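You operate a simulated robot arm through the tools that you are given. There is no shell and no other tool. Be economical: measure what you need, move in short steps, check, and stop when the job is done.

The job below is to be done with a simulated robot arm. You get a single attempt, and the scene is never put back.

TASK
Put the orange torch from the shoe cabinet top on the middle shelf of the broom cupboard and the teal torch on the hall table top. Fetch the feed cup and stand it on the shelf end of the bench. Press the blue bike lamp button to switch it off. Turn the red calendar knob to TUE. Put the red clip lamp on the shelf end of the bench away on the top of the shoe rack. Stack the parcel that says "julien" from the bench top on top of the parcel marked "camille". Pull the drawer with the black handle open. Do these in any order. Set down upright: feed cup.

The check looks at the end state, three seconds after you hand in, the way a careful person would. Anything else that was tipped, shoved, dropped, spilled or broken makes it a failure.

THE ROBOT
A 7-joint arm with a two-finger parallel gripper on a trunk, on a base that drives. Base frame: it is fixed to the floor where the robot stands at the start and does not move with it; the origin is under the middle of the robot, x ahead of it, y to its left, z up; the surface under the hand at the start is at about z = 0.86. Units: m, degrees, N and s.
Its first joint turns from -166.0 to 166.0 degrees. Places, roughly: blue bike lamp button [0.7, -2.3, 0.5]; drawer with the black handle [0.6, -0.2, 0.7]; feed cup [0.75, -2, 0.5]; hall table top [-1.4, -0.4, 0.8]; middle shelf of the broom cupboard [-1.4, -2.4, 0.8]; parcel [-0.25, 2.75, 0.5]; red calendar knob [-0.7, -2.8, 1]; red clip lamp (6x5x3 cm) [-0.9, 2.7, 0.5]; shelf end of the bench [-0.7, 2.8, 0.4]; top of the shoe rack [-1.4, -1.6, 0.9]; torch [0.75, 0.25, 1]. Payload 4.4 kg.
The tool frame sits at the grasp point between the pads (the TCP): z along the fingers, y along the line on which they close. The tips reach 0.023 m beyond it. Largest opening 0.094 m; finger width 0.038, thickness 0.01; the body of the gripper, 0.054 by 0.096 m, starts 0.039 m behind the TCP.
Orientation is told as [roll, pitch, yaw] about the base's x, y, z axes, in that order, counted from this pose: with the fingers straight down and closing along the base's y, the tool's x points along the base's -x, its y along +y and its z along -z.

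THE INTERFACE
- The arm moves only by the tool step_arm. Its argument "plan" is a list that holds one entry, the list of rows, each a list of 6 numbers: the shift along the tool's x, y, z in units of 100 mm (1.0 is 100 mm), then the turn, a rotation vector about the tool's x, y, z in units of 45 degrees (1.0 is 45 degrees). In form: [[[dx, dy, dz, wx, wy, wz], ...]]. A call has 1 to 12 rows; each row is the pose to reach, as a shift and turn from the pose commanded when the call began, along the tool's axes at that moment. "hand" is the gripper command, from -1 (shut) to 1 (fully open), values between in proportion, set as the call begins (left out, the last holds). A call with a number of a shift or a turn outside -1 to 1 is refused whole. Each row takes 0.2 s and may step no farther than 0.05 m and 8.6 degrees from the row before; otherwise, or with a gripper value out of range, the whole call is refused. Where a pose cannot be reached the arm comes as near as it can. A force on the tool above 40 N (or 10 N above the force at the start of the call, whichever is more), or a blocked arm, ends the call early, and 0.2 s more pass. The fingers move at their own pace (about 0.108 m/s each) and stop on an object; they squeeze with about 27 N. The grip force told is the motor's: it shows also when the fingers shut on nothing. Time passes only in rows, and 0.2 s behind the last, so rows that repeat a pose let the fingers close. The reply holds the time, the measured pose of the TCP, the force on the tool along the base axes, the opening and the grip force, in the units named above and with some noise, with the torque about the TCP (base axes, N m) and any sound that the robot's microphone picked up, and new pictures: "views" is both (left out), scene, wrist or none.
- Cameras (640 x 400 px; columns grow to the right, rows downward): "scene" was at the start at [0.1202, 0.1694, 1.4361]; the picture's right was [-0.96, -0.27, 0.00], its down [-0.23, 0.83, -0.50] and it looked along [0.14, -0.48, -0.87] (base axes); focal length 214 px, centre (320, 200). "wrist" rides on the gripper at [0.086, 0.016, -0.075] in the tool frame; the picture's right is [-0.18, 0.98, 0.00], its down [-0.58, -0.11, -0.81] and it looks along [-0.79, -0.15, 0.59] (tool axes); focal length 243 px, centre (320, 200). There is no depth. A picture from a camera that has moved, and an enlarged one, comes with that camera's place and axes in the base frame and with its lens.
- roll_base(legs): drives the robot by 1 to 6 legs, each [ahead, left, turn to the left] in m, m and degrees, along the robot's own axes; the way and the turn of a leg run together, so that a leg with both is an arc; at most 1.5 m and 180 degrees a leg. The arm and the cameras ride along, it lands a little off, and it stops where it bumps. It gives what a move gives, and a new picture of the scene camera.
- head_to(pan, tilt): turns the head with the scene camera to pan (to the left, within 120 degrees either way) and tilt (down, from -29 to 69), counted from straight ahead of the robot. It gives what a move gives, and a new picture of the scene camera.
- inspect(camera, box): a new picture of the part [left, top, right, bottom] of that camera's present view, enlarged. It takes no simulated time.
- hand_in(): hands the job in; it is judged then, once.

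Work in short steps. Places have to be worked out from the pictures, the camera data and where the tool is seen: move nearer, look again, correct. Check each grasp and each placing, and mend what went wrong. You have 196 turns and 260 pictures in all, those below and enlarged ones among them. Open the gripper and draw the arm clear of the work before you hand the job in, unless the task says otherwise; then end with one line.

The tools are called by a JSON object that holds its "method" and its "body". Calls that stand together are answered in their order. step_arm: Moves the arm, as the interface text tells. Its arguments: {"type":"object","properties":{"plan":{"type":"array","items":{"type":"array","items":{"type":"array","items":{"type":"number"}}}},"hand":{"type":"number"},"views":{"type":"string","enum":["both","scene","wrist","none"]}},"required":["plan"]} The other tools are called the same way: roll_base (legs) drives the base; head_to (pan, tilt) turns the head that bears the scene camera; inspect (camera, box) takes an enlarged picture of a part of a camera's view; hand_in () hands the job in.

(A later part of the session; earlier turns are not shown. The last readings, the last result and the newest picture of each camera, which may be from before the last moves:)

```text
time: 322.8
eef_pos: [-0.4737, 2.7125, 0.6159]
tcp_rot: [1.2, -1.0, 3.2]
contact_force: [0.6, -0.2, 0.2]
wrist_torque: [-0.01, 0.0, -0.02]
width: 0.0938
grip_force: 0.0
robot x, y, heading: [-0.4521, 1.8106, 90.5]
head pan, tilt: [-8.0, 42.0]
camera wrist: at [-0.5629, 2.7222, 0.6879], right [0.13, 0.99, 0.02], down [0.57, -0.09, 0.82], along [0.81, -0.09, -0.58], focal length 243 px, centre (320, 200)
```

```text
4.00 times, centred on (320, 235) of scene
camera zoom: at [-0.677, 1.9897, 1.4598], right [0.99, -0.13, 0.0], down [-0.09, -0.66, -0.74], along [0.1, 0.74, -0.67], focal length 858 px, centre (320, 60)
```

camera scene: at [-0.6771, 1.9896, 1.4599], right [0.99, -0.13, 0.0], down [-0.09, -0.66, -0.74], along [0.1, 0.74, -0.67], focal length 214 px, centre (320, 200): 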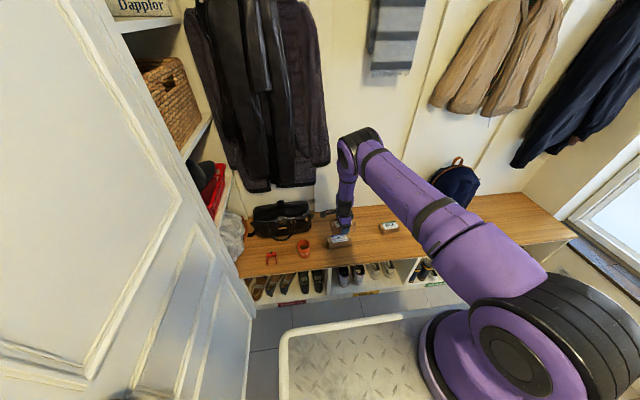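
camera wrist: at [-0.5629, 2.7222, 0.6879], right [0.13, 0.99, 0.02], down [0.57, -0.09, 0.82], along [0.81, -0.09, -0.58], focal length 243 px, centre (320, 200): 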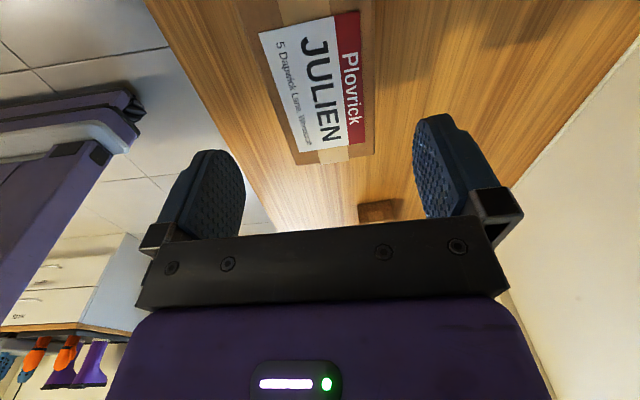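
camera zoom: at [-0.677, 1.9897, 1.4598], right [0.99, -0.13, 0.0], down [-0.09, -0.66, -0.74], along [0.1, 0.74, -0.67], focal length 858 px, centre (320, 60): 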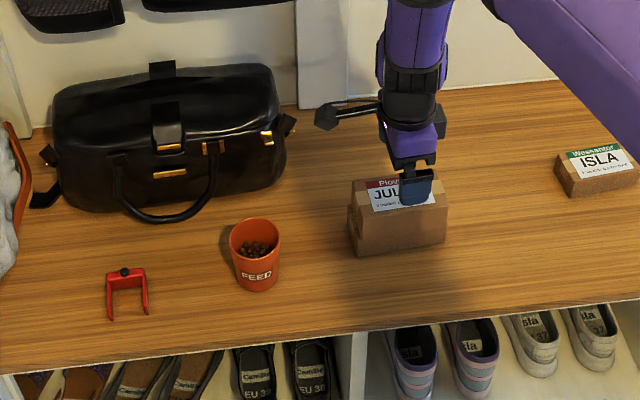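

JULIEN is squarely on CAMILLE and the cup is fine. Next the red clip lamp at about (−0.846, 2.669): I turn the hand back 90° and move left for a close look.

{"method": "step_arm", "body": {"plan": [[[0, -0.1, -0.2, 0, 0, -0.167], [0, -0.2, -0.4, 0, 0, -0.333], [0, -0.3, -0.4, 0, 0, -0.5], [0, -0.4, -0.4, 0, 0, -0.667], [0, -0.5, -0.4, 0, 0, -0.833], [0, -0.6, -0.4, 0, 0, -1.0]]], "views": "none"}}

{"method": "step_arm", "body": {"plan": [[[0, 0, 0, 0, 0, -0.167], [0, 0, 0, 0, 0, -0.333], [0, 0, 0, 0, 0, -0.5], [0, 0, 0, 0, 0, -0.667], [0, 0, 0, 0, 0, -0.833], [0, 0, 0, 0, 0, -0.93]]], "views": "none"}}

{"method": "roll_base", "body": {"legs": [[0, 0.16, 0]]}}

{"method": "step_arm", "body": {"plan": [[[0, 0.35, 0, 0, 0, 0], [0, 0.7, 0, 0, 0, 0], [0, 1.0, 0, 0, 0, 0]]], "views": "none"}}

{"method": "step_arm", "body": {"plan": [[[0, 0.35, 0, 0, 0, 0], [0, 0.7, 0, 0, 0, 0], [0, 1.0, 0, 0, 0, 0]]], "views": "wrist"}}

```text
time: 324.2
eef_pos: [-0.4737, 2.6541, 0.656]
tcp_rot: [0.1, -1.5, 48.3]
contact_force: [0.2, -0.8, 0.1]
wrist_torque: [-0.04, -0.02, -0.01]
width: 0.0939
grip_force: 0.0
robot x, y, heading: [-0.4518, 1.8071, 90.5]
head pan, tilt: [-8.0, 42.0]
```

```text
time: 325.6
eef_pos: [-0.4726, 2.653, 0.6545]
tcp_rot: [-0.9, -1.1, 90.1]
contact_force: [-0.1, -0.1, -0.4]
wrist_torque: [0.0, -0.04, -0.01]
width: 0.0942
grip_force: 0.0
robot x, y, heading: [-0.4569, 1.8079, 90.8]
head pan, tilt: [-8.0, 42.0]
```

```text
time: 327.0
eef_pos: [-0.6405, 2.6502, 0.6548]
tcp_rot: [-1.0, -1.1, 90.4]
contact_force: [0.3, 0.3, 0.0]
wrist_torque: [0.03, -0.01, -0.02]
width: 0.0939
grip_force: 0.1
robot x, y, heading: [-0.6153, 1.8097, 90.8]
head pan, tilt: [-8.0, 42.0]
camera scene: at [-0.84, 1.9861, 1.4599], right [0.99, -0.12, 0.0], down [-0.08, -0.66, -0.74], along [0.09, 0.74, -0.67], focal length 214 px, centre (320, 200)
```

scene: 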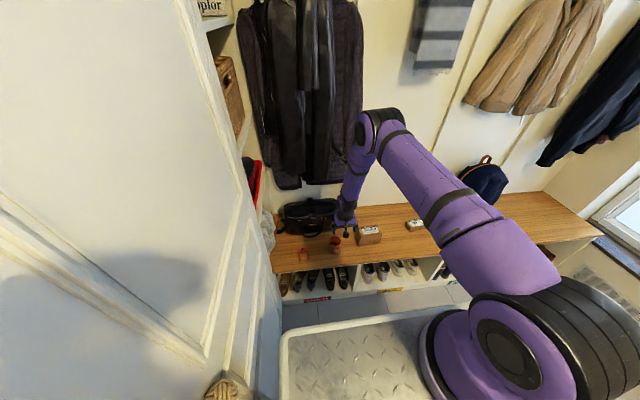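

```text
time: 327.8
eef_pos: [-0.7382, 2.6514, 0.6537]
tcp_rot: [-1.0, -1.2, 90.3]
contact_force: [0.2, -1.0, -0.2]
wrist_torque: [-0.02, 0.02, 0.02]
width: 0.0939
grip_force: 0.1
robot x, y, heading: [-0.6185, 1.8068, 90.7]
head pan, tilt: [-8.0, 42.0]
```

```text
time: 328.6
eef_pos: [-0.8401, 2.6482, 0.6531]
tcp_rot: [-1.0, -1.2, 90.3]
contact_force: [-0.1, -0.3, -1.5]
wrist_torque: [-0.04, 0.03, -0.02]
width: 0.094
grip_force: 0.1
robot x, y, heading: [-0.6175, 1.8046, 90.9]
head pan, tilt: [-8.0, 42.0]
camera wrist: at [-0.8565, 2.5596, 0.7244], right [-0.98, 0.18, -0.01], down [0.09, 0.57, 0.82], along [0.15, 0.81, -0.57], focal length 243 px, centre (320, 200)
```

wrist: 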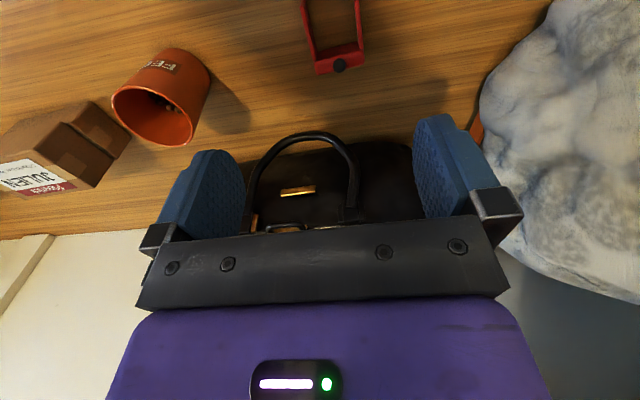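

The clip lamp stands like an arch, centre about (−0.846, 2.657), top z≈0.503. I descend, closing across its width.

{"method": "step_arm", "body": {"plan": [[[-0.07, 0.06, 0.35, 0, 0, 0], [-0.07, 0.06, 0.7, 0, 0, 0], [-0.07, 0.06, 1.0, 0, 0, 0]]], "views": "wrist"}}

```text
time: 329.4
eef_pos: [-0.8447, 2.6555, 0.5497]
tcp_rot: [-1.0, -1.1, 90.4]
contact_force: [-0.5, -0.1, -0.3]
wrist_torque: [0.0, 0.01, 0.0]
width: 0.0941
grip_force: 0.0
robot x, y, heading: [-0.6167, 1.8071, 91.0]
head pan, tilt: [-8.0, 42.0]
camera wrist: at [-0.8608, 2.5676, 0.6215], right [-0.98, 0.18, -0.01], down [0.09, 0.57, 0.82], along [0.15, 0.81, -0.57], focal length 243 px, centre (320, 200)
```

wrist: 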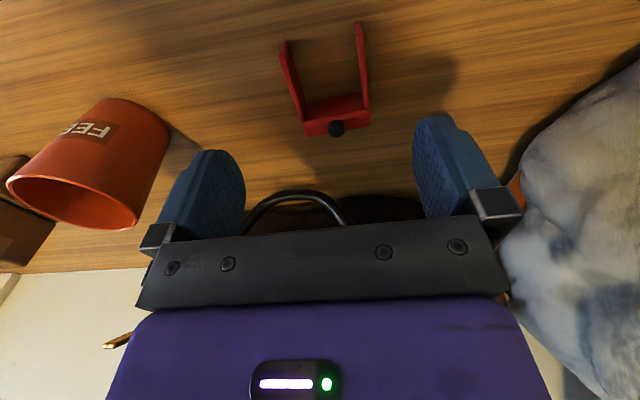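

It actually lies flat (crossbar at y≈2.678, legs toward the robot, top z≈0.475). I refine: TCP to (−0.849, 2.668, 0.474), then close.

{"method": "step_arm", "body": {"plan": [[[-0.12, 0.04, 0.3, 0, 0, 0], [-0.12, 0.04, 0.6, 0, 0, 0], [-0.12, 0.04, 0.75, 0, 0, 0]]], "views": "none"}}

{"method": "step_arm", "body": {"plan": [[[0, 0, 0, 0, 0, 0], [0, 0, 0, 0, 0, 0], [0, 0, 0, 0, 0, 0]]], "hand": -1, "views": "none"}}

{"method": "step_arm", "body": {"plan": [[[0, 0, -0.3, 0, 0, 0], [0, 0, -0.6, 0, 0, 0], [0, 0, -1.0, 0, 0, 0]]], "views": "wrist"}}

```text
time: 330.2
eef_pos: [-0.8475, 2.6695, 0.4746]
tcp_rot: [-1.0, -1.1, 90.4]
contact_force: [1.7, -8.5, 12.6]
wrist_torque: [-0.47, 0.68, 0.49]
width: 0.0931
grip_force: 0.1
robot x, y, heading: [-0.6168, 1.8113, 91.3]
head pan, tilt: [-8.0, 42.0]
```

```text
time: 331.0
eef_pos: [-0.849, 2.6713, 0.4733]
tcp_rot: [-1.1, -1.2, 90.4]
contact_force: [-3.8, 0.4, 5.9]
wrist_torque: [-0.05, 0.3, -0.12]
width: 0.0498
grip_force: 27.2
robot x, y, heading: [-0.6174, 1.8094, 91.0]
head pan, tilt: [-8.0, 42.0]
```

```text
time: 331.8
eef_pos: [-0.8521, 2.6688, 0.5747]
tcp_rot: [-1.1, -1.0, 90.4]
contact_force: [-0.1, 0.0, -0.9]
wrist_torque: [0.04, 0.01, 0.01]
width: 0.0495
grip_force: 26.6
robot x, y, heading: [-0.6156, 1.8048, 90.8]
head pan, tilt: [-8.0, 42.0]
camera wrist: at [-0.8688, 2.58, 0.6454], right [-0.98, 0.18, -0.02], down [0.09, 0.57, 0.82], along [0.15, 0.8, -0.57], focal length 243 px, centre (320, 200)
```

wrist: 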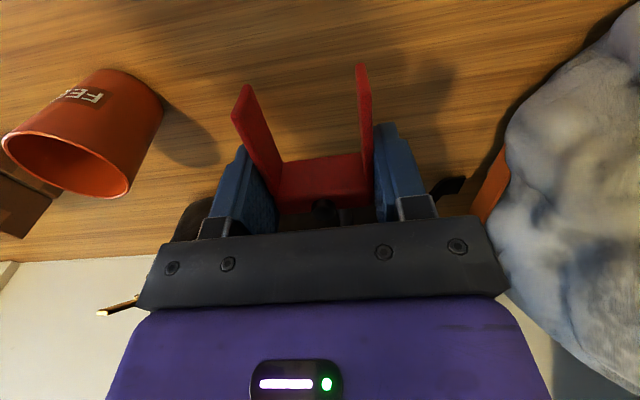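

Clip lamp held. I raise it and travel back down the aisle to face the shoe rack.

{"method": "step_arm", "body": {"plan": [[[0, 0, -0.45, 0, 0, 0], [0, 0, -0.95, 0, 0, 0]]], "views": "none"}}

{"method": "step_arm", "body": {"plan": [[[0, 0, -0.45, 0, 0, 0], [0, 0, -0.95, 0, 0, 0]]], "views": "none"}}

{"method": "step_arm", "body": {"plan": [[[0, 0, -0.45, 0, 0, 0], [0, 0, -0.95, 0, 0, 0]]], "views": "none"}}

{"method": "step_arm", "body": {"plan": [[[0, 0, -0.45, 0, 0, 0], [0, 0, -0.95, 0, 0, 0]]], "views": "none"}}

{"method": "step_arm", "body": {"plan": [[[0, 0, -0.45, 0, 0, 0], [0, 0, -0.95, 0, 0, 0]]], "views": "none"}}

{"method": "roll_base", "body": {"legs": [[0, -0.36, -0.9], [-1.5, 0, 0], [-1.5, 0, 0], [-0.15, 0, 0], [0, 0, 90]]}}

```text
time: 332.4
eef_pos: [-0.8523, 2.6689, 0.6703]
tcp_rot: [-1.1, -1.0, 90.3]
contact_force: [0.2, 0.2, -0.9]
wrist_torque: [-0.04, 0.0, -0.01]
width: 0.0496
grip_force: 26.6
robot x, y, heading: [-0.6153, 1.8095, 90.8]
head pan, tilt: [-8.0, 42.0]
```

```text
time: 333.0
eef_pos: [-0.8518, 2.6669, 0.7678]
tcp_rot: [-1.0, -1.1, 90.4]
contact_force: [0.6, -0.9, -1.1]
wrist_torque: [-0.04, -0.01, 0.0]
width: 0.0495
grip_force: 26.8
robot x, y, heading: [-0.6155, 1.8092, 90.7]
head pan, tilt: [-8.0, 42.0]
```

```text
time: 333.6
eef_pos: [-0.8576, 2.6637, 0.8607]
tcp_rot: [-1.1, -1.1, 90.4]
contact_force: [-0.1, 0.1, -0.9]
wrist_torque: [-0.02, 0.04, -0.01]
width: 0.0497
grip_force: 26.8
robot x, y, heading: [-0.6153, 1.8114, 91.0]
head pan, tilt: [-8.0, 42.0]
```

```text
time: 334.2
eef_pos: [-0.8568, 2.6613, 0.957]
tcp_rot: [-1.1, -1.0, 90.5]
contact_force: [0.2, 0.3, -0.2]
wrist_torque: [-0.03, -0.03, 0.04]
width: 0.0496
grip_force: 27.4
robot x, y, heading: [-0.6175, 1.8081, 91.0]
head pan, tilt: [-8.0, 42.0]
```

```text
time: 334.8
eef_pos: [-0.8594, 2.6546, 1.0524]
tcp_rot: [-1.0, -1.0, 90.4]
contact_force: [0.1, 0.7, -1.4]
wrist_torque: [0.01, 0.01, 0.0]
width: 0.0494
grip_force: 26.4
robot x, y, heading: [-0.6157, 1.8099, 91.0]
head pan, tilt: [-8.0, 42.0]
```

```text
time: 356.1
eef_pos: [-1.0583, -1.6034, 1.054]
tcp_rot: [-1.0, -1.0, -177.8]
contact_force: [0.3, -1.0, -0.2]
wrist_torque: [0.01, -0.01, -0.02]
width: 0.0496
grip_force: 27.4
robot x, y, heading: [-0.2201, -1.3333, -177.2]
head pan, tilt: [-8.0, 42.0]
camera scene: at [-0.3905, -1.5664, 1.4599], right [0.09, 1.0, 0.0], down [0.67, -0.06, -0.74], along [-0.74, 0.07, -0.67], focal length 214 px, centre (320, 200)
```

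scene: 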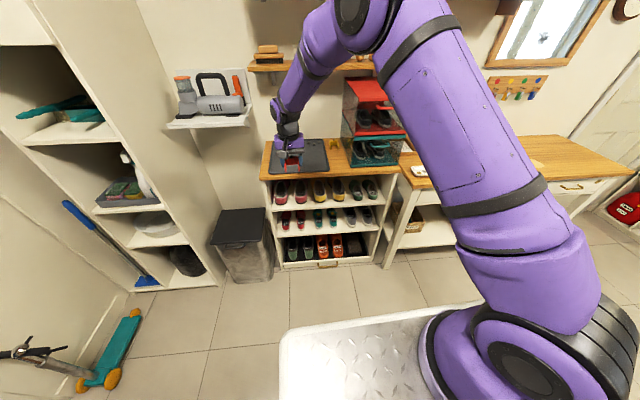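

I lower 10 cm, advance over the front part of the mat, then lower gently.

{"method": "step_arm", "body": {"plan": [[[0, 0, 0.35, 0, 0, 0], [0, 0, 0.7, 0, 0, 0], [0, 0, 1.0, 0, 0, 0]]], "views": "none"}}

{"method": "roll_base", "body": {"legs": [[0.26, 0, 0]]}}

{"method": "step_arm", "body": {"plan": [[[0, 0, 0.25, 0, 0, 0], [0, 0, 0.5, 0, 0, 0]]], "views": "none"}}

{"method": "step_arm", "body": {"plan": [[[0, 0, 0.05, 0, 0, 0], [0, 0, 0.1, 0, 0, 0], [0, 0, 0.15, 0, 0, 0], [0, 0, 0.19, 0, 0, 0]]], "views": "wrist"}}

```text
time: 356.9
eef_pos: [-1.0602, -1.6008, 0.9525]
tcp_rot: [-1.0, -1.2, -177.8]
contact_force: [0.3, 0.3, -0.7]
wrist_torque: [0.04, -0.01, -0.01]
width: 0.0494
grip_force: 26.6
robot x, y, heading: [-0.2179, -1.3338, -177.3]
head pan, tilt: [-8.0, 42.0]
```

```text
time: 358.8
eef_pos: [-1.3251, -1.616, 0.9528]
tcp_rot: [-0.9, -1.2, -177.7]
contact_force: [-0.6, -0.4, -0.4]
wrist_torque: [-0.02, 0.02, -0.04]
width: 0.0494
grip_force: 26.7
robot x, y, heading: [-0.4858, -1.3461, -177.4]
head pan, tilt: [-8.0, 42.0]
camera scene: at [-0.6555, -1.5794, 1.4599], right [0.09, 1.0, 0.0], down [0.67, -0.06, -0.74], along [-0.74, 0.07, -0.67], focal length 214 px, centre (320, 200)
```

scene: 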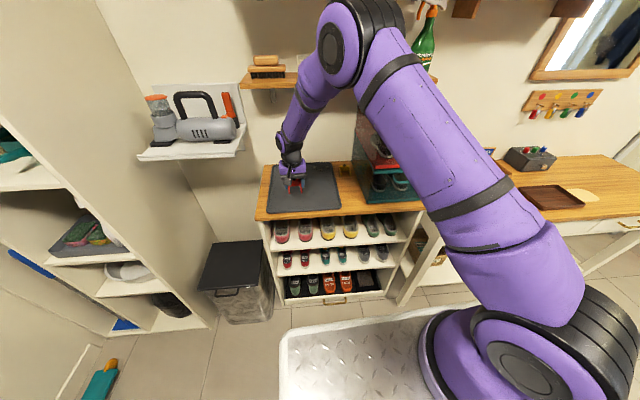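

```text
time: 359.4
eef_pos: [-1.3254, -1.6166, 0.9035]
tcp_rot: [-1.0, -1.1, -177.7]
contact_force: [0.3, 0.8, -0.3]
wrist_torque: [0.01, 0.0, 0.04]
width: 0.0497
grip_force: 27.0
robot x, y, heading: [-0.4853, -1.3463, -177.2]
head pan, tilt: [-8.0, 42.0]
```

```text
time: 360.4
eef_pos: [-1.3281, -1.6148, 0.8886]
tcp_rot: [-1.0, -1.4, -177.6]
contact_force: [12.2, 6.5, 18.0]
wrist_torque: [-0.36, -0.64, 0.46]
width: 0.0496
grip_force: 26.8
robot x, y, heading: [-0.4848, -1.347, -177.3]
head pan, tilt: [-8.0, 42.0]
stopped in row 4: the force on the tool passed its limit at 47 N (the readings are from after the stop); the commanded pose is now the measured one
camera wrist: at [-1.2381, -1.629, 0.9602], right [-0.14, -0.99, -0.01], down [-0.57, 0.07, 0.82], along [-0.81, 0.12, -0.57], focal length 243 px, centre (320, 200)
```

wrist: 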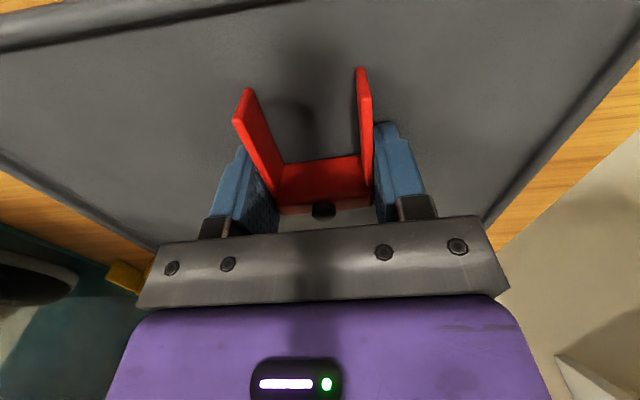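

Contact with the mat. I release and lift straight up.

{"method": "step_arm", "body": {"plan": [[[0, 0, 0, 0, 0, 0], [0, 0, 0, 0, 0, 0], [0, 0, 0, 0, 0, 0]]], "hand": 0.5, "views": "none"}}

{"method": "step_arm", "body": {"plan": [[[0, 0, -0.3, 0, 0, 0], [0, 0, -0.65, 0, 0, 0], [0, 0, -1.0, 0, 0, 0]]], "views": "wrist"}}

```text
time: 361.2
eef_pos: [-1.3289, -1.6138, 0.8891]
tcp_rot: [-0.9, -1.5, -177.8]
contact_force: [-0.4, 23.3, 26.8]
wrist_torque: [-0.35, -0.52, 0.46]
width: 0.0598
grip_force: 0.1
robot x, y, heading: [-0.4859, -1.3475, -177.3]
head pan, tilt: [-8.0, 42.0]
```

```text
time: 362.0
eef_pos: [-1.3229, -1.617, 0.9857]
tcp_rot: [-0.9, -1.2, -177.7]
contact_force: [0.1, -0.1, -0.9]
wrist_torque: [0.03, -0.02, -0.02]
width: 0.0708
grip_force: 0.1
robot x, y, heading: [-0.4853, -1.3436, -177.3]
head pan, tilt: [-8.0, 42.0]
camera wrist: at [-1.2344, -1.6319, 1.0578], right [-0.14, -0.99, -0.01], down [-0.57, 0.07, 0.82], along [-0.81, 0.12, -0.57], focal length 243 px, centre (320, 200)
```

wrist: 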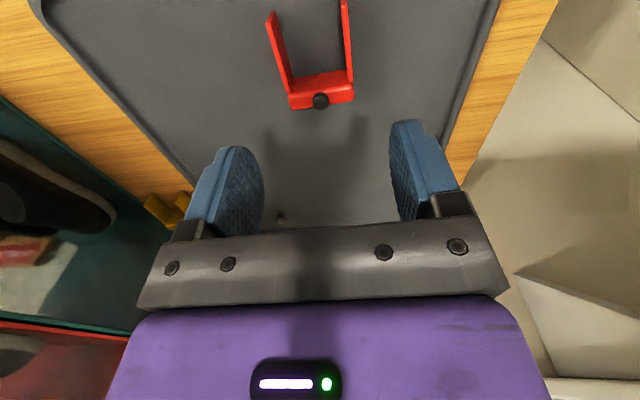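

The clip lamp lies on the shoe rack top. Next the teal torch: I back off, raise and tilt the hand, and turn around to face the shoe cabinet.

{"method": "roll_base", "body": {"legs": [[-0.1, 0, 0]]}}

{"method": "step_arm", "body": {"plan": [[[0, 0, -0.3, 0, -0.1, 0], [0, 0, -0.6, 0, -0.25, 0], [0, 0, -0.9, 0, -0.42, 0], [0, 0, -1.0, 0, -0.58, 0], [0, 0, -1.0, 0, -0.75, 0], [0, 0, -1.0, 0, -0.92, 0]]], "hand": 1, "views": "none"}}

{"method": "roll_base", "body": {"legs": [[-0.04, 0, 0], [0, 0, 177]]}}

{"method": "step_arm", "body": {"plan": [[[-0.1, 0, -0.2, 0, -0.15, 0], [-0.2, 0, -0.4, 0, -0.3, 0], [-0.2, 0, -0.4, 0, -0.39, 0]]], "views": "none"}}

```text
time: 363.1
eef_pos: [-1.2252, -1.6127, 0.9869]
tcp_rot: [-0.8, -1.2, -177.7]
contact_force: [-0.3, 0.2, 0.8]
wrist_torque: [-0.01, 0.03, 0.01]
width: 0.0708
grip_force: 0.0
robot x, y, heading: [-0.3844, -1.3393, -177.1]
head pan, tilt: [-8.0, 42.0]
camera scene: at [-0.5569, -1.5746, 1.4599], right [0.09, 1.0, 0.0], down [0.67, -0.06, -0.74], along [-0.74, 0.07, -0.67], focal length 214 px, centre (320, 200)
```

scene: 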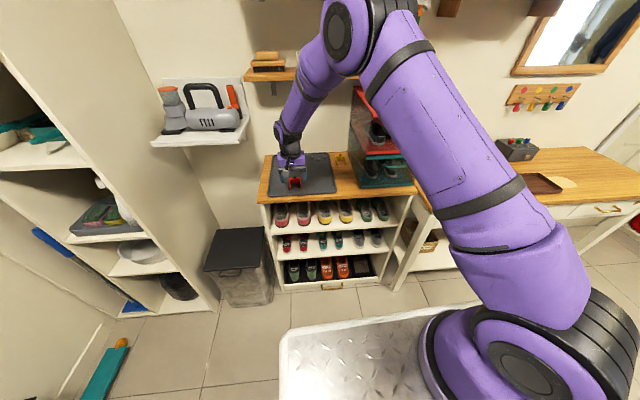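

```text
time: 364.5
eef_pos: [-1.2228, -1.6138, 1.0878]
tcp_rot: [-1.2, -42.9, -177.0]
contact_force: [-0.7, 0.7, 0.2]
wrist_torque: [-0.02, 0.04, 0.03]
width: 0.094
grip_force: 0.0
robot x, y, heading: [-0.388, -1.3428, -177.1]
head pan, tilt: [-8.0, 42.0]
```

```text
time: 372.7
eef_pos: [0.4907, -1.073, 1.0878]
tcp_rot: [-1.2, -42.8, 2.7]
contact_force: [-0.1, -0.3, -0.9]
wrist_torque: [-0.01, 0.02, 0.01]
width: 0.0937
grip_force: 0.1
robot x, y, heading: [-0.347, -1.3376, 2.1]
head pan, tilt: [-8.0, 42.0]
camera scene: at [-0.1706, -1.1101, 1.4599], right [-0.1, -0.99, 0.0], down [-0.67, 0.07, -0.74], along [0.74, -0.07, -0.67], focal length 214 px, centre (320, 200)
```

scene: 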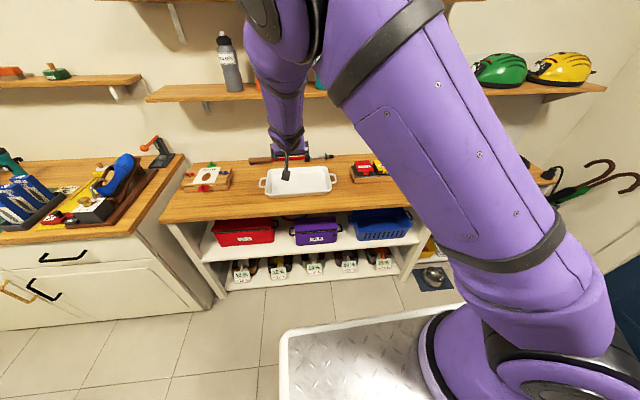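

```text
time: 373.5
eef_pos: [0.4773, -1.0712, 1.1303]
tcp_rot: [-1.9, -60.4, 3.1]
contact_force: [-0.1, -1.9, -0.1]
wrist_torque: [0.03, 0.0, -0.03]
width: 0.0941
grip_force: 0.0
robot x, y, heading: [-0.348, -1.3386, 2.4]
head pan, tilt: [-8.0, 42.0]
```

{"method": "roll_base", "body": {"legs": [[-0.12, 0, -2.2], [0, 1.21, 0]]}}

{"method": "step_arm", "body": {"plan": [[[0, 0, 0, 0, 0, 0]]], "views": "wrist"}}

```text
time: 380.4
eef_pos: [0.3528, 0.1005, 1.1298]
tcp_rot: [-1.7, -60.3, 1.7]
contact_force: [-0.3, 0.0, -0.8]
wrist_torque: [0.0, 0.04, -0.02]
width: 0.094
grip_force: 0.0
robot x, y, heading: [-0.4755, -0.143, 0.5]
head pan, tilt: [-8.0, 42.0]
camera scene: at [-0.2938, 0.0809, 1.4599], right [-0.13, -0.99, 0.0], down [-0.66, 0.09, -0.74], along [0.74, -0.1, -0.67], focal length 214 px, centre (320, 200)
```

scene: 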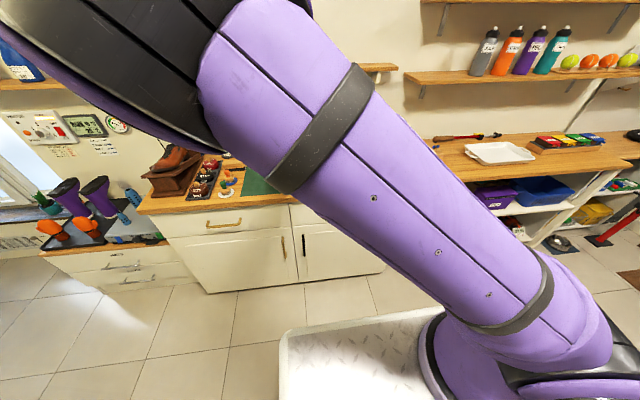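

```text
time: 380.8
eef_pos: [0.3538, 0.1004, 1.13]
tcp_rot: [-1.8, -60.2, 1.7]
contact_force: [0.0, 0.1, 0.2]
wrist_torque: [-0.02, 0.0, 0.0]
width: 0.0938
grip_force: 0.1
robot x, y, heading: [-0.4765, -0.1439, 0.9]
head pan, tilt: [-8.0, 42.0]
camera wrist: at [0.2464, 0.1156, 1.0909], right [0.09, 0.99, 0.14], down [-0.41, -0.1, 0.91], along [0.91, -0.14, 0.4], focal length 243 px, centre (320, 200)
```

wrist: 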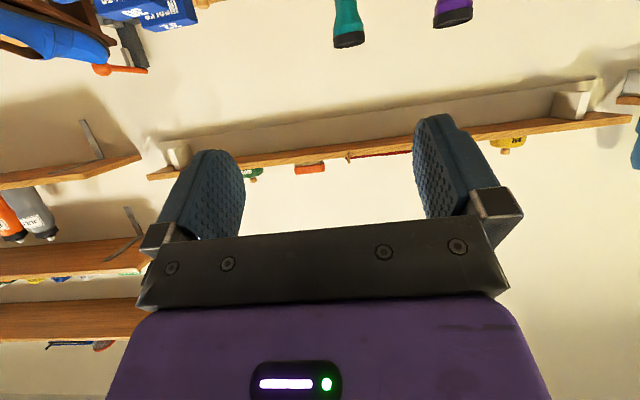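

The teal torch lens is at about (0.742, 0.134, 1.012). I drive ahead 0.25 and line up.

{"method": "roll_base", "body": {"legs": [[0.25, 0, 0]]}}

{"method": "step_arm", "body": {"plan": [[[0.1, 0.12, 0.2, 0, 0, 0], [0.25, 0.24, 0.4, 0, 0, 0], [0.42, 0.34, 0.7, 0, 0, 0], [0.45, 0.34, 0.95, 0, 0, 0]]], "views": "wrist"}}

```text
time: 382.7
eef_pos: [0.6091, 0.102, 1.1301]
tcp_rot: [-1.8, -60.3, 1.7]
contact_force: [1.4, 0.0, 0.1]
wrist_torque: [0.03, -0.02, -0.01]
width: 0.0939
grip_force: 0.0
robot x, y, heading: [-0.2224, -0.1367, 0.7]
head pan, tilt: [-8.0, 42.0]
camera scene: at [-0.0389, 0.0837, 1.4599], right [-0.13, -0.99, 0.0], down [-0.66, 0.09, -0.74], along [0.74, -0.1, -0.67], focal length 214 px, centre (320, 200)
```

scene: 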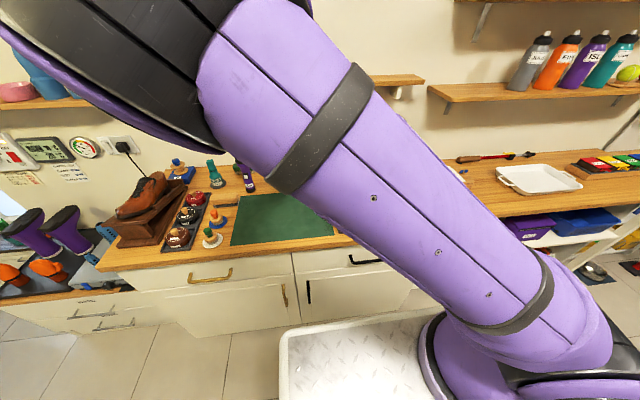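

```text
time: 383.7
eef_pos: [0.6678, 0.1373, 1.045]
tcp_rot: [-1.8, -60.4, 1.7]
contact_force: [-0.7, -0.9, 0.7]
wrist_torque: [-0.01, 0.02, 0.0]
width: 0.0941
grip_force: 0.1
robot x, y, heading: [-0.2168, -0.1412, 0.7]
head pan, tilt: [-8.0, 42.0]
camera wrist: at [0.5609, 0.1523, 1.0057], right [0.09, 0.99, 0.15], down [-0.41, -0.1, 0.91], along [0.91, -0.14, 0.4], focal length 243 px, centre (320, 200)
```

wrist: 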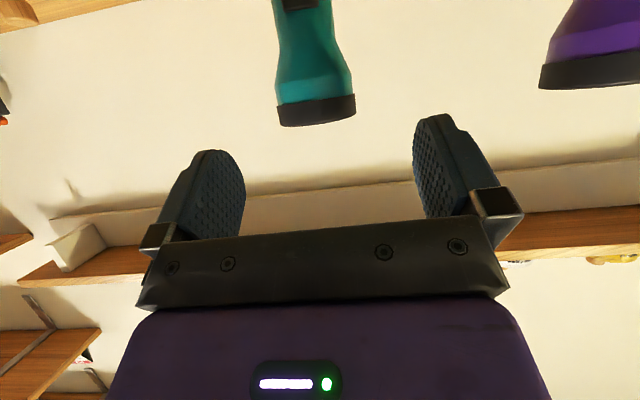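

Centred. Advance 8.4 cm and close.

{"method": "step_arm", "body": {"plan": [[[0, -0.02, 0.42, 0, 0, 0], [0, -0.03, 0.84, 0, 0, 0]]], "views": "none"}}

{"method": "step_arm", "body": {"plan": [[[0, 0, 0, 0, 0, 0], [0, 0, 0, 0, 0, 0], [0, 0, 0, 0, 0, 0]]], "hand": -1, "views": "wrist"}}

```text
time: 384.3
eef_pos: [0.7457, 0.1323, 1.0029]
tcp_rot: [-1.8, -60.3, 1.8]
contact_force: [0.6, -0.2, 0.8]
wrist_torque: [-0.01, 0.0, -0.03]
width: 0.0941
grip_force: 0.0
robot x, y, heading: [-0.2219, -0.1382, 0.8]
head pan, tilt: [-8.0, 42.0]
```

```text
time: 385.1
eef_pos: [0.7456, 0.1314, 1.0024]
tcp_rot: [-1.8, -60.3, 1.7]
contact_force: [0.2, 0.0, 0.1]
wrist_torque: [0.1, -0.05, 0.02]
width: 0.0537
grip_force: 26.9
robot x, y, heading: [-0.2221, -0.1413, 0.4]
head pan, tilt: [-8.0, 42.0]
camera wrist: at [0.6378, 0.1464, 0.9626], right [0.09, 0.99, 0.14], down [-0.41, -0.1, 0.91], along [0.91, -0.14, 0.4], focal length 243 px, centre (320, 200)
```

wrist: 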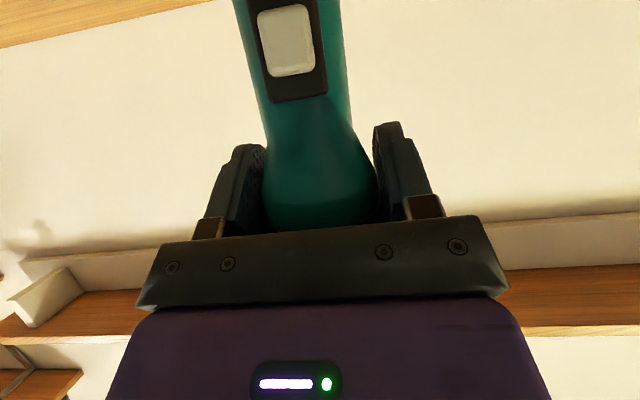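

Teal torch gripped. I lift, back off, and go round in two 90° turns to face the hall table's free end.

{"method": "step_arm", "body": {"plan": [[[-0.2, 0, -0.12, 0, 0, 0], [-0.55, 0, -0.32, 0, 0, 0], [-0.9, 0, -0.52, 0, 0, 0]]], "views": "none"}}

{"method": "roll_base", "body": {"legs": [[-0.22, 0, 0], [0, 0, 90], [0.38, 0, 0], [0, 0, 90]]}}

{"method": "head_to", "body": {"pan": -5, "tilt": 40}}

```text
time: 385.9
eef_pos: [0.7403, 0.1346, 1.104]
tcp_rot: [-1.9, -60.2, 1.9]
contact_force: [-0.5, 0.0, -1.9]
wrist_torque: [0.01, -0.03, -0.02]
width: 0.0537
grip_force: 26.8
robot x, y, heading: [-0.2221, -0.1382, 0.5]
head pan, tilt: [-8.0, 42.0]
```

```text
time: 397.1
eef_pos: [-1.4133, 0.0497, 1.1045]
tcp_rot: [-1.8, -60.2, 177.6]
contact_force: [-0.7, -0.3, -1.8]
wrist_torque: [-0.01, -0.02, 0.03]
width: 0.0532
grip_force: 27.0
robot x, y, heading: [-0.4324, 0.2554, 176.6]
head pan, tilt: [-8.0, 42.0]
camera scene: at [-0.6283, 0.0406, 1.4599], right [0.2, 0.98, 0.0], down [0.66, -0.13, -0.74], along [-0.73, 0.15, -0.67], focal length 214 px, centre (320, 200)
```

scene: 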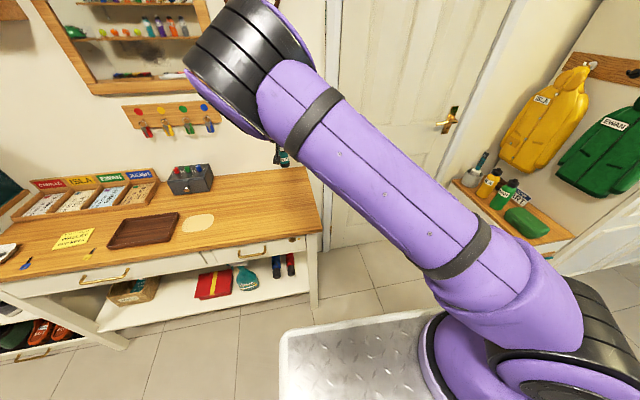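

```text
time: 397.8
eef_pos: [-1.4138, 0.0503, 1.1051]
tcp_rot: [-1.8, -60.3, 177.6]
contact_force: [-0.5, 0.2, -1.3]
wrist_torque: [-0.02, -0.06, -0.01]
width: 0.0536
grip_force: 27.6
robot x, y, heading: [-0.4369, 0.2543, 176.5]
head pan, tilt: [-5.0, 40.0]
camera scene: at [-0.6304, 0.0366, 1.4628], right [0.15, 0.99, 0.0], down [0.64, -0.09, -0.77], along [-0.76, 0.11, -0.64], focal length 214 px, centre (320, 200)
```

scene: 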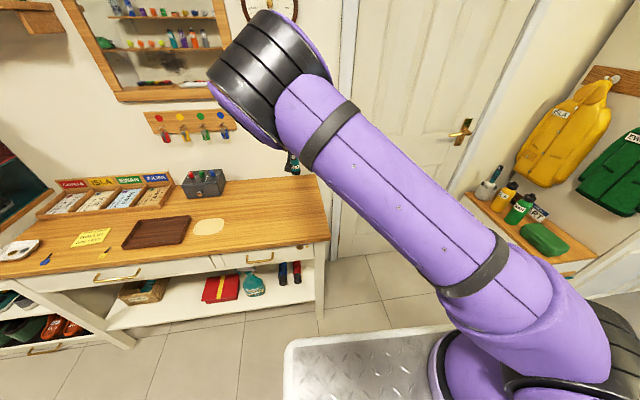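

The right end of the table is free. I shift 8 cm left and lower the torch onto it.

{"method": "roll_base", "body": {"legs": [[0, 0.085, 2]]}}

{"method": "step_arm", "body": {"plan": [[[0.3, 0, 0.17, 0, 0, 0], [0.6, 0, 0.35, 0, 0, 0], [0.95, 0, 0.55, 0, 0, 0]]], "views": "none"}}

{"method": "step_arm", "body": {"plan": [[[0.08, 0, 0.045, 0, 0, 0], [0.15, 0, 0.085, 0, 0, 0], [0.22, 0, 0.125, 0, 0, 0]]], "views": "none"}}

```text
time: 398.9
eef_pos: [-1.4089, -0.0686, 1.1048]
tcp_rot: [-1.8, -60.3, 179.7]
contact_force: [-0.6, -0.4, -1.7]
wrist_torque: [-0.03, 0.02, -0.02]
width: 0.0538
grip_force: 27.3
robot x, y, heading: [-0.4368, 0.1663, 178.2]
head pan, tilt: [-5.0, 40.0]
camera scene: at [-0.6265, -0.0542, 1.4628], right [0.11, 0.99, 0.0], down [0.64, -0.07, -0.77], along [-0.76, 0.09, -0.64], focal length 214 px, centre (320, 200)
```

scene: 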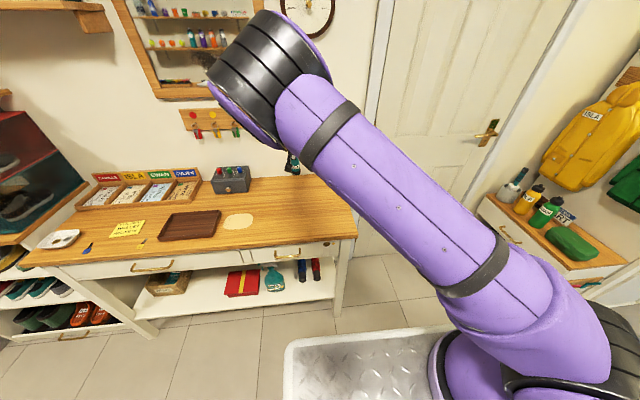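

```text
time: 399.6
eef_pos: [-1.4078, -0.0685, 0.9969]
tcp_rot: [-1.9, -60.2, 179.7]
contact_force: [-0.4, -0.8, -1.7]
wrist_torque: [0.01, -0.06, 0.02]
width: 0.0535
grip_force: 26.7
robot x, y, heading: [-0.4354, 0.1734, 178.6]
head pan, tilt: [-5.0, 40.0]
```

```text
time: 400.4
eef_pos: [-1.4089, -0.0663, 0.9695]
tcp_rot: [-1.8, -60.3, 179.6]
contact_force: [0.8, -0.4, -1.0]
wrist_torque: [-0.01, 0.0, 0.03]
width: 0.0535
grip_force: 27.5
robot x, y, heading: [-0.4394, 0.1716, 178.6]
head pan, tilt: [-5.0, 40.0]
```

{"method": "step_arm", "body": {"plan": [[[0.05, 0, 0.03, 0, 0, 0], [0.1, 0, 0.06, 0, 0, 0], [0.15, 0, 0.085, 0, 0, 0]]], "views": "none"}}

{"method": "step_arm", "body": {"plan": [[[0.03, 0, 0.02, 0, 0, 0], [0.06, 0, 0.035, 0, 0, 0], [0.09, 0, 0.05, 0, 0, 0]]], "views": "none"}}

```text
time: 401.2
eef_pos: [-1.4103, -0.0666, 0.9571]
tcp_rot: [-1.5, -60.7, 179.4]
contact_force: [0.2, -0.8, 29.1]
wrist_torque: [-0.63, 0.1, 0.14]
width: 0.0535
grip_force: 27.2
robot x, y, heading: [-0.4382, 0.169, 178.5]
head pan, tilt: [-5.0, 40.0]
```

```text
time: 401.9
eef_pos: [-1.4115, -0.0674, 0.9487]
tcp_rot: [-1.4, -60.8, 179.4]
contact_force: [-2.2, -0.8, 6.7]
wrist_torque: [-0.17, 0.37, 0.02]
width: 0.0525
grip_force: 27.1
robot x, y, heading: [-0.434, 0.1765, 178.5]
head pan, tilt: [-5.0, 40.0]
stopped in row 3: the force on the tool passed its limit at 43 N (the readings are from after the stop); the commanded pose is now the measured one
```

In contact. I open and back straight off along the tool axis, then check.

{"method": "step_arm", "body": {"plan": [[[0, 0, 0, 0, 0, 0], [0, 0, 0, 0, 0, 0], [0, 0, 0, 0, 0, 0]]], "hand": 1, "views": "none"}}

{"method": "step_arm", "body": {"plan": [[[0, 0, -0.25, 0, 0, 0], [0, 0, -0.6, 0, 0, 0], [0, 0, -1.0, 0, 0, 0]]], "views": "wrist"}}

```text
time: 402.8
eef_pos: [-1.4108, -0.0676, 0.9471]
tcp_rot: [-1.6, -60.5, 179.5]
contact_force: [0.3, -0.3, 0.7]
wrist_torque: [-0.02, -0.02, -0.02]
width: 0.0942
grip_force: 0.1
robot x, y, heading: [-0.4359, 0.171, 178.5]
head pan, tilt: [-5.0, 40.0]
```

```text
time: 403.6
eef_pos: [-1.3254, -0.0737, 0.998]
tcp_rot: [-1.6, -60.5, 179.5]
contact_force: [-0.3, -0.3, 0.1]
wrist_torque: [-0.03, 0.03, 0.01]
width: 0.0941
grip_force: 0.0
robot x, y, heading: [-0.4368, 0.1713, 178.3]
head pan, tilt: [-5.0, 40.0]
camera wrist: at [-1.218, -0.0927, 0.9581], right [-0.12, -0.98, 0.15], down [0.42, 0.08, 0.9], along [-0.9, 0.17, 0.4], focal length 243 px, centre (320, 200)
```

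wrist: 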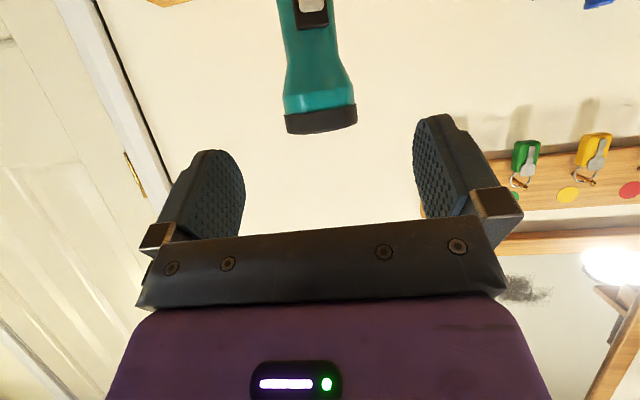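

The teal torch stands on the hall table. Last, the drawer with the black handle: I back off and come around in steps to face it.

{"method": "roll_base", "body": {"legs": [[-0.12, 0, 0], [0, 0, 91], [0, -0.27, 0], [0, 0, 90], [0, -0.6, 0]]}}

{"method": "head_to", "body": {"pan": -25, "tilt": 40}}

```text
time: 416.9
eef_pos: [0.2657, -0.1971, 0.999]
tcp_rot: [-1.5, -60.5, -1.6]
contact_force: [-0.5, -0.7, 0.0]
wrist_torque: [0.03, 0.01, -0.02]
width: 0.0939
grip_force: 0.0
robot x, y, heading: [-0.626, -0.4262, -2.4]
head pan, tilt: [-5.0, 40.0]
camera scene: at [-0.4292, -0.2067, 1.4628], right [-0.13, -0.99, 0.0], down [-0.64, 0.08, -0.77], along [0.76, -0.1, -0.64], focal length 214 px, centre (320, 200)
```

scene: 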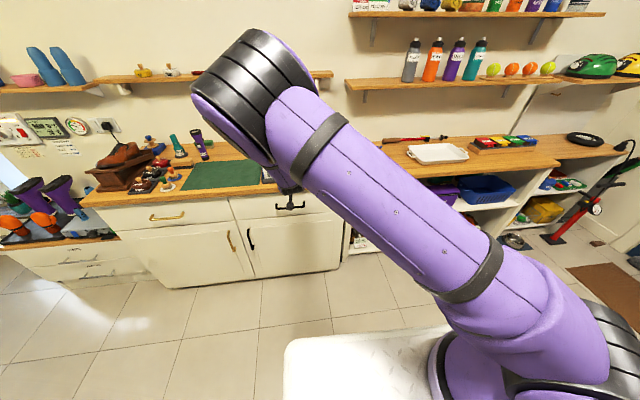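

```text
time: 417.8
eef_pos: [0.266, -0.1972, 0.9974]
tcp_rot: [-1.6, -60.5, -1.6]
contact_force: [-0.5, -0.5, 0.4]
wrist_torque: [0.02, 0.05, 0.0]
width: 0.0939
grip_force: 0.1
robot x, y, heading: [-0.6273, -0.4247, -2.5]
head pan, tilt: [-25.0, 40.0]
camera scene: at [-0.4381, -0.2348, 1.4628], right [-0.46, -0.89, 0.0], down [-0.57, 0.3, -0.77], along [0.68, -0.35, -0.64], focal length 214 px, centre (320, 200)
```

scene: 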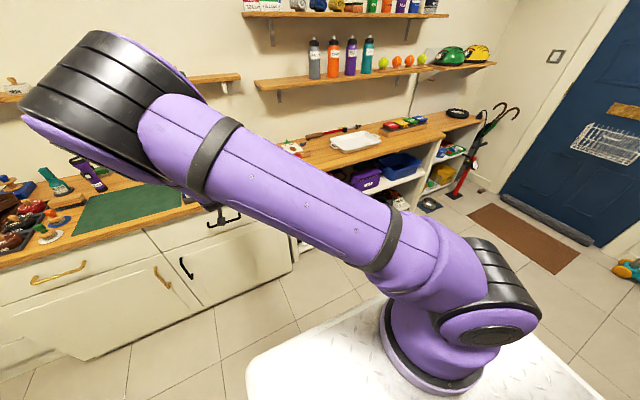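

Handle is near (0.39, −0.163, 0.735). I level the hand, roll it 90° so the fingers close vertically, and lower it in front of the drawer.

{"method": "step_arm", "body": {"plan": [[[0, 0, 0, 0, -0.17, 0], [0, 0, 0, 0, -0.34, 0], [0, 0, 0, 0, -0.5, 0], [0, 0, 0, 0, -0.66, 0]]], "hand": 0.3, "views": "none"}}

{"method": "step_arm", "body": {"plan": [[[0.1, 0, 0, 0, 0, 0.167], [0.3, 0, 0, 0, 0, 0.333], [0.5, 0, 0, 0, 0, 0.5], [0.7, 0, 0, 0, 0, 0.667], [0.9, 0, 0, 0, 0, 0.833], [1.0, 0, 0, 0, 0, 1.0]]], "views": "none"}}

{"method": "step_arm", "body": {"plan": [[[0, 0, 0, 0, 0, 0.167], [0, 0, 0, 0, 0, 0.333], [0, 0, 0, 0, 0, 0.5], [0, 0, 0, 0, 0, 0.667], [0, 0, 0, 0, 0, 0.833], [0, 0, 0, 0, 0, 1.0]]], "views": "wrist"}}

```text
time: 418.8
eef_pos: [0.265, -0.1976, 0.9973]
tcp_rot: [-114.1, -89.1, 111.0]
contact_force: [-0.6, -0.4, 0.2]
wrist_torque: [0.01, -0.03, -0.01]
width: 0.0612
grip_force: 0.1
robot x, y, heading: [-0.6252, -0.4217, -2.6]
head pan, tilt: [-25.0, 40.0]
```

```text
time: 420.1
eef_pos: [0.2656, -0.1979, 0.8975]
tcp_rot: [90.3, -45.6, -93.1]
contact_force: [-0.5, -0.4, 0.2]
wrist_torque: [0.02, 0.0, 0.0]
width: 0.0612
grip_force: 0.0
robot x, y, heading: [-0.6273, -0.4225, -2.5]
head pan, tilt: [-25.0, 40.0]
```

```text
time: 421.6
eef_pos: [0.2666, -0.1973, 0.8989]
tcp_rot: [90.2, -0.6, -93.0]
contact_force: [0.3, 0.4, -0.8]
wrist_torque: [0.01, -0.01, -0.04]
width: 0.061
grip_force: 0.1
robot x, y, heading: [-0.6242, -0.4251, -2.7]
head pan, tilt: [-25.0, 40.0]
camera wrist: at [0.1956, -0.1078, 0.9126], right [-0.01, -0.17, 0.98], down [-0.83, -0.54, -0.11], along [0.55, -0.82, -0.14], focal length 243 px, centre (320, 200)
```

wrist: 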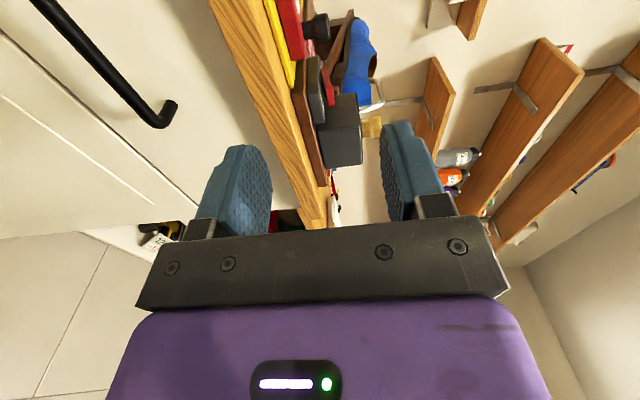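

The handle bar lies at z≈0.729, spanning y −0.23 to about −0.10. I lower to that height and approach.

{"method": "step_arm", "body": {"plan": [[[0.1, -0.33, 0, 0, 0, 0], [0.2, -0.66, 0, 0, 0, 0], [0.27, -1.0, 0, 0, 0, 0]]], "views": "none"}}

{"method": "step_arm", "body": {"plan": [[[0, -0.35, 0, 0, 0, 0], [0, -0.69, 0, 0, 0, 0]]], "views": "wrist"}}

```text
time: 422.4
eef_pos: [0.2662, -0.1718, 0.7993]
tcp_rot: [90.2, -0.7, -93.0]
contact_force: [-0.6, 0.0, 0.3]
wrist_torque: [0.03, 0.0, -0.01]
width: 0.0613
grip_force: 0.1
robot x, y, heading: [-0.6245, -0.4252, -2.8]
head pan, tilt: [-25.0, 40.0]
```

```text
time: 422.9
eef_pos: [0.2677, -0.1722, 0.7307]
tcp_rot: [90.3, -0.7, -93.1]
contact_force: [-0.7, 0.3, -0.5]
wrist_torque: [0.01, 0.0, -0.03]
width: 0.061
grip_force: 0.1
robot x, y, heading: [-0.6257, -0.4232, -2.4]
head pan, tilt: [-25.0, 40.0]
camera wrist: at [0.1983, -0.0825, 0.7446], right [-0.01, -0.17, 0.99], down [-0.83, -0.54, -0.11], along [0.55, -0.82, -0.14], focal length 243 px, centre (320, 200)
```

wrist: 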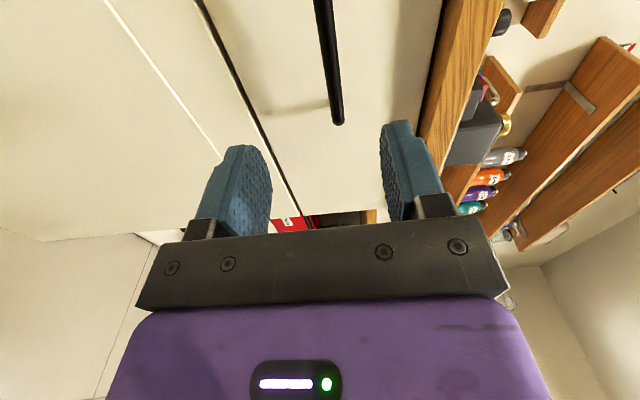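

Bar is at about (0.362, …, 0.74), between the fingers. I advance 9.5 cm and close on it.

{"method": "step_arm", "body": {"plan": [[[0, 0.08, 0.35, 0, 0, 0], [0.02, 0.08, 0.7, 0, 0, 0], [0.03, 0.08, 0.92, 0, 0, 0]]], "views": "wrist"}}

{"method": "step_arm", "body": {"plan": [[[0, 0, 0, 0, 0, 0], [0, 0, 0, 0, 0, 0], [0, 0, 0, 0, 0, 0]]], "hand": -1, "views": "none"}}

```text
time: 423.8
eef_pos: [0.3574, -0.1743, 0.7362]
tcp_rot: [90.2, -0.7, -92.9]
contact_force: [-0.9, -0.5, -0.2]
wrist_torque: [-0.04, 0.01, 0.0]
width: 0.0613
grip_force: 0.0
robot x, y, heading: [-0.626, -0.426, -2.3]
head pan, tilt: [-25.0, 40.0]
camera wrist: at [0.2874, -0.0848, 0.7506], right [-0.01, -0.17, 0.99], down [-0.83, -0.54, -0.1], along [0.55, -0.82, -0.14], focal length 243 px, centre (320, 200)
```

wrist: 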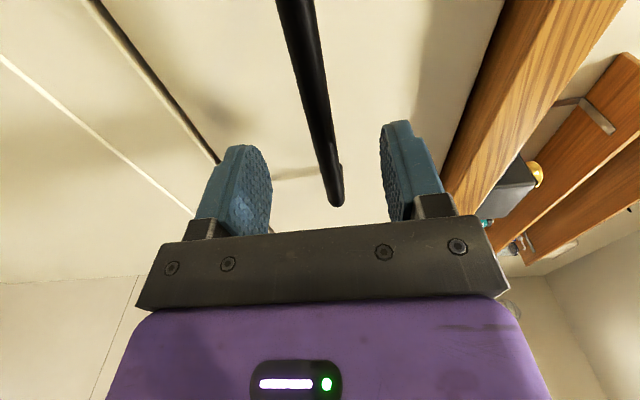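

```text
time: 424.6
eef_pos: [0.3576, -0.1751, 0.7404]
tcp_rot: [90.5, -0.6, -93.0]
contact_force: [-1.6, 0.1, 23.6]
wrist_torque: [1.51, -0.54, -0.56]
width: 0.0117
grip_force: 45.7
robot x, y, heading: [-0.628, -0.4254, -2.7]
head pan, tilt: [-25.0, 40.0]
```

Bar gripped. I pull with the arm, 10 cm at a time.

{"method": "step_arm", "body": {"plan": [[[0, 0, -0.15, 0, 0, 0], [0, 0, -0.35, 0, 0, 0], [0, 0, -0.55, 0, 0, 0], [0, 0, -0.75, 0, 0, 0], [0, 0, -0.95, 0, 0, 0]]], "views": "none"}}

{"method": "step_arm", "body": {"plan": [[[0, 0, -0.15, 0, 0, 0], [0, 0, -0.35, 0, 0, 0], [0, 0, -0.55, 0, 0, 0], [0, 0, -0.75, 0, 0, 0]]], "views": "scene"}}

```text
time: 425.2
eef_pos: [0.3256, -0.1748, 0.739]
tcp_rot: [90.6, -0.6, -93.2]
contact_force: [0.0, -3.3, 5.1]
wrist_torque: [1.7, -0.19, 0.29]
width: 0.0119
grip_force: 44.8
robot x, y, heading: [-0.6264, -0.426, -2.7]
head pan, tilt: [-25.0, 40.0]
stopped in row 3: the force on the tool passed its limit at 41 N (the readings are from after the stop); the commanded pose is now the measured one
```

```text
time: 426.2
eef_pos: [0.2499, -0.1741, 0.7406]
tcp_rot: [90.7, -0.7, -93.4]
contact_force: [0.7, -36.3, 17.2]
wrist_torque: [1.6, -0.46, -0.56]
width: 0.012
grip_force: 45.3
robot x, y, heading: [-0.6257, -0.4221, -2.4]
head pan, tilt: [-25.0, 40.0]
camera scene: at [-0.4385, -0.2367, 1.4631], right [-0.46, -0.89, 0.0], down [-0.57, 0.3, -0.77], along [0.68, -0.35, -0.64], focal length 214 px, centre (320, 200)
```

scene: 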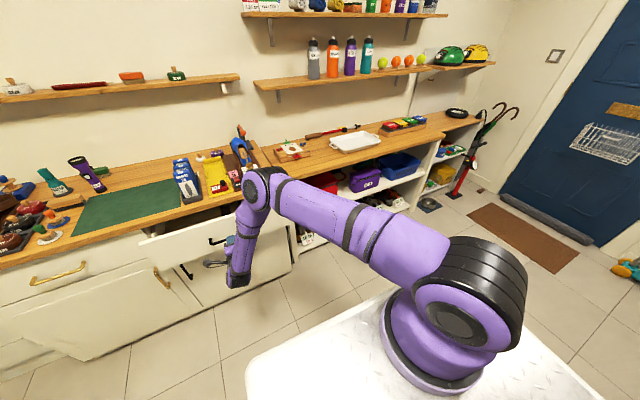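

The drawer is opening (about 11 cm). I pull another 10 cm, correcting the slight sideways drift.

{"method": "step_arm", "body": {"plan": [[[-0.05, 0, -0.15, 0, 0, 0], [-0.06, 0, -0.35, 0, 0, 0], [-0.07, 0, -0.55, 0, 0, 0], [-0.08, 0, -0.75, 0, 0, 0], [-0.09, 0, -0.95, 0, 0, 0]]], "views": "none"}}

```text
time: 427.4
eef_pos: [0.153, -0.1743, 0.7398]
tcp_rot: [90.6, -0.6, -93.0]
contact_force: [1.7, -24.5, 25.4]
wrist_torque: [1.63, -0.66, 0.47]
width: 0.0121
grip_force: 44.3
robot x, y, heading: [-0.626, -0.4254, -2.5]
head pan, tilt: [-25.0, 40.0]
```

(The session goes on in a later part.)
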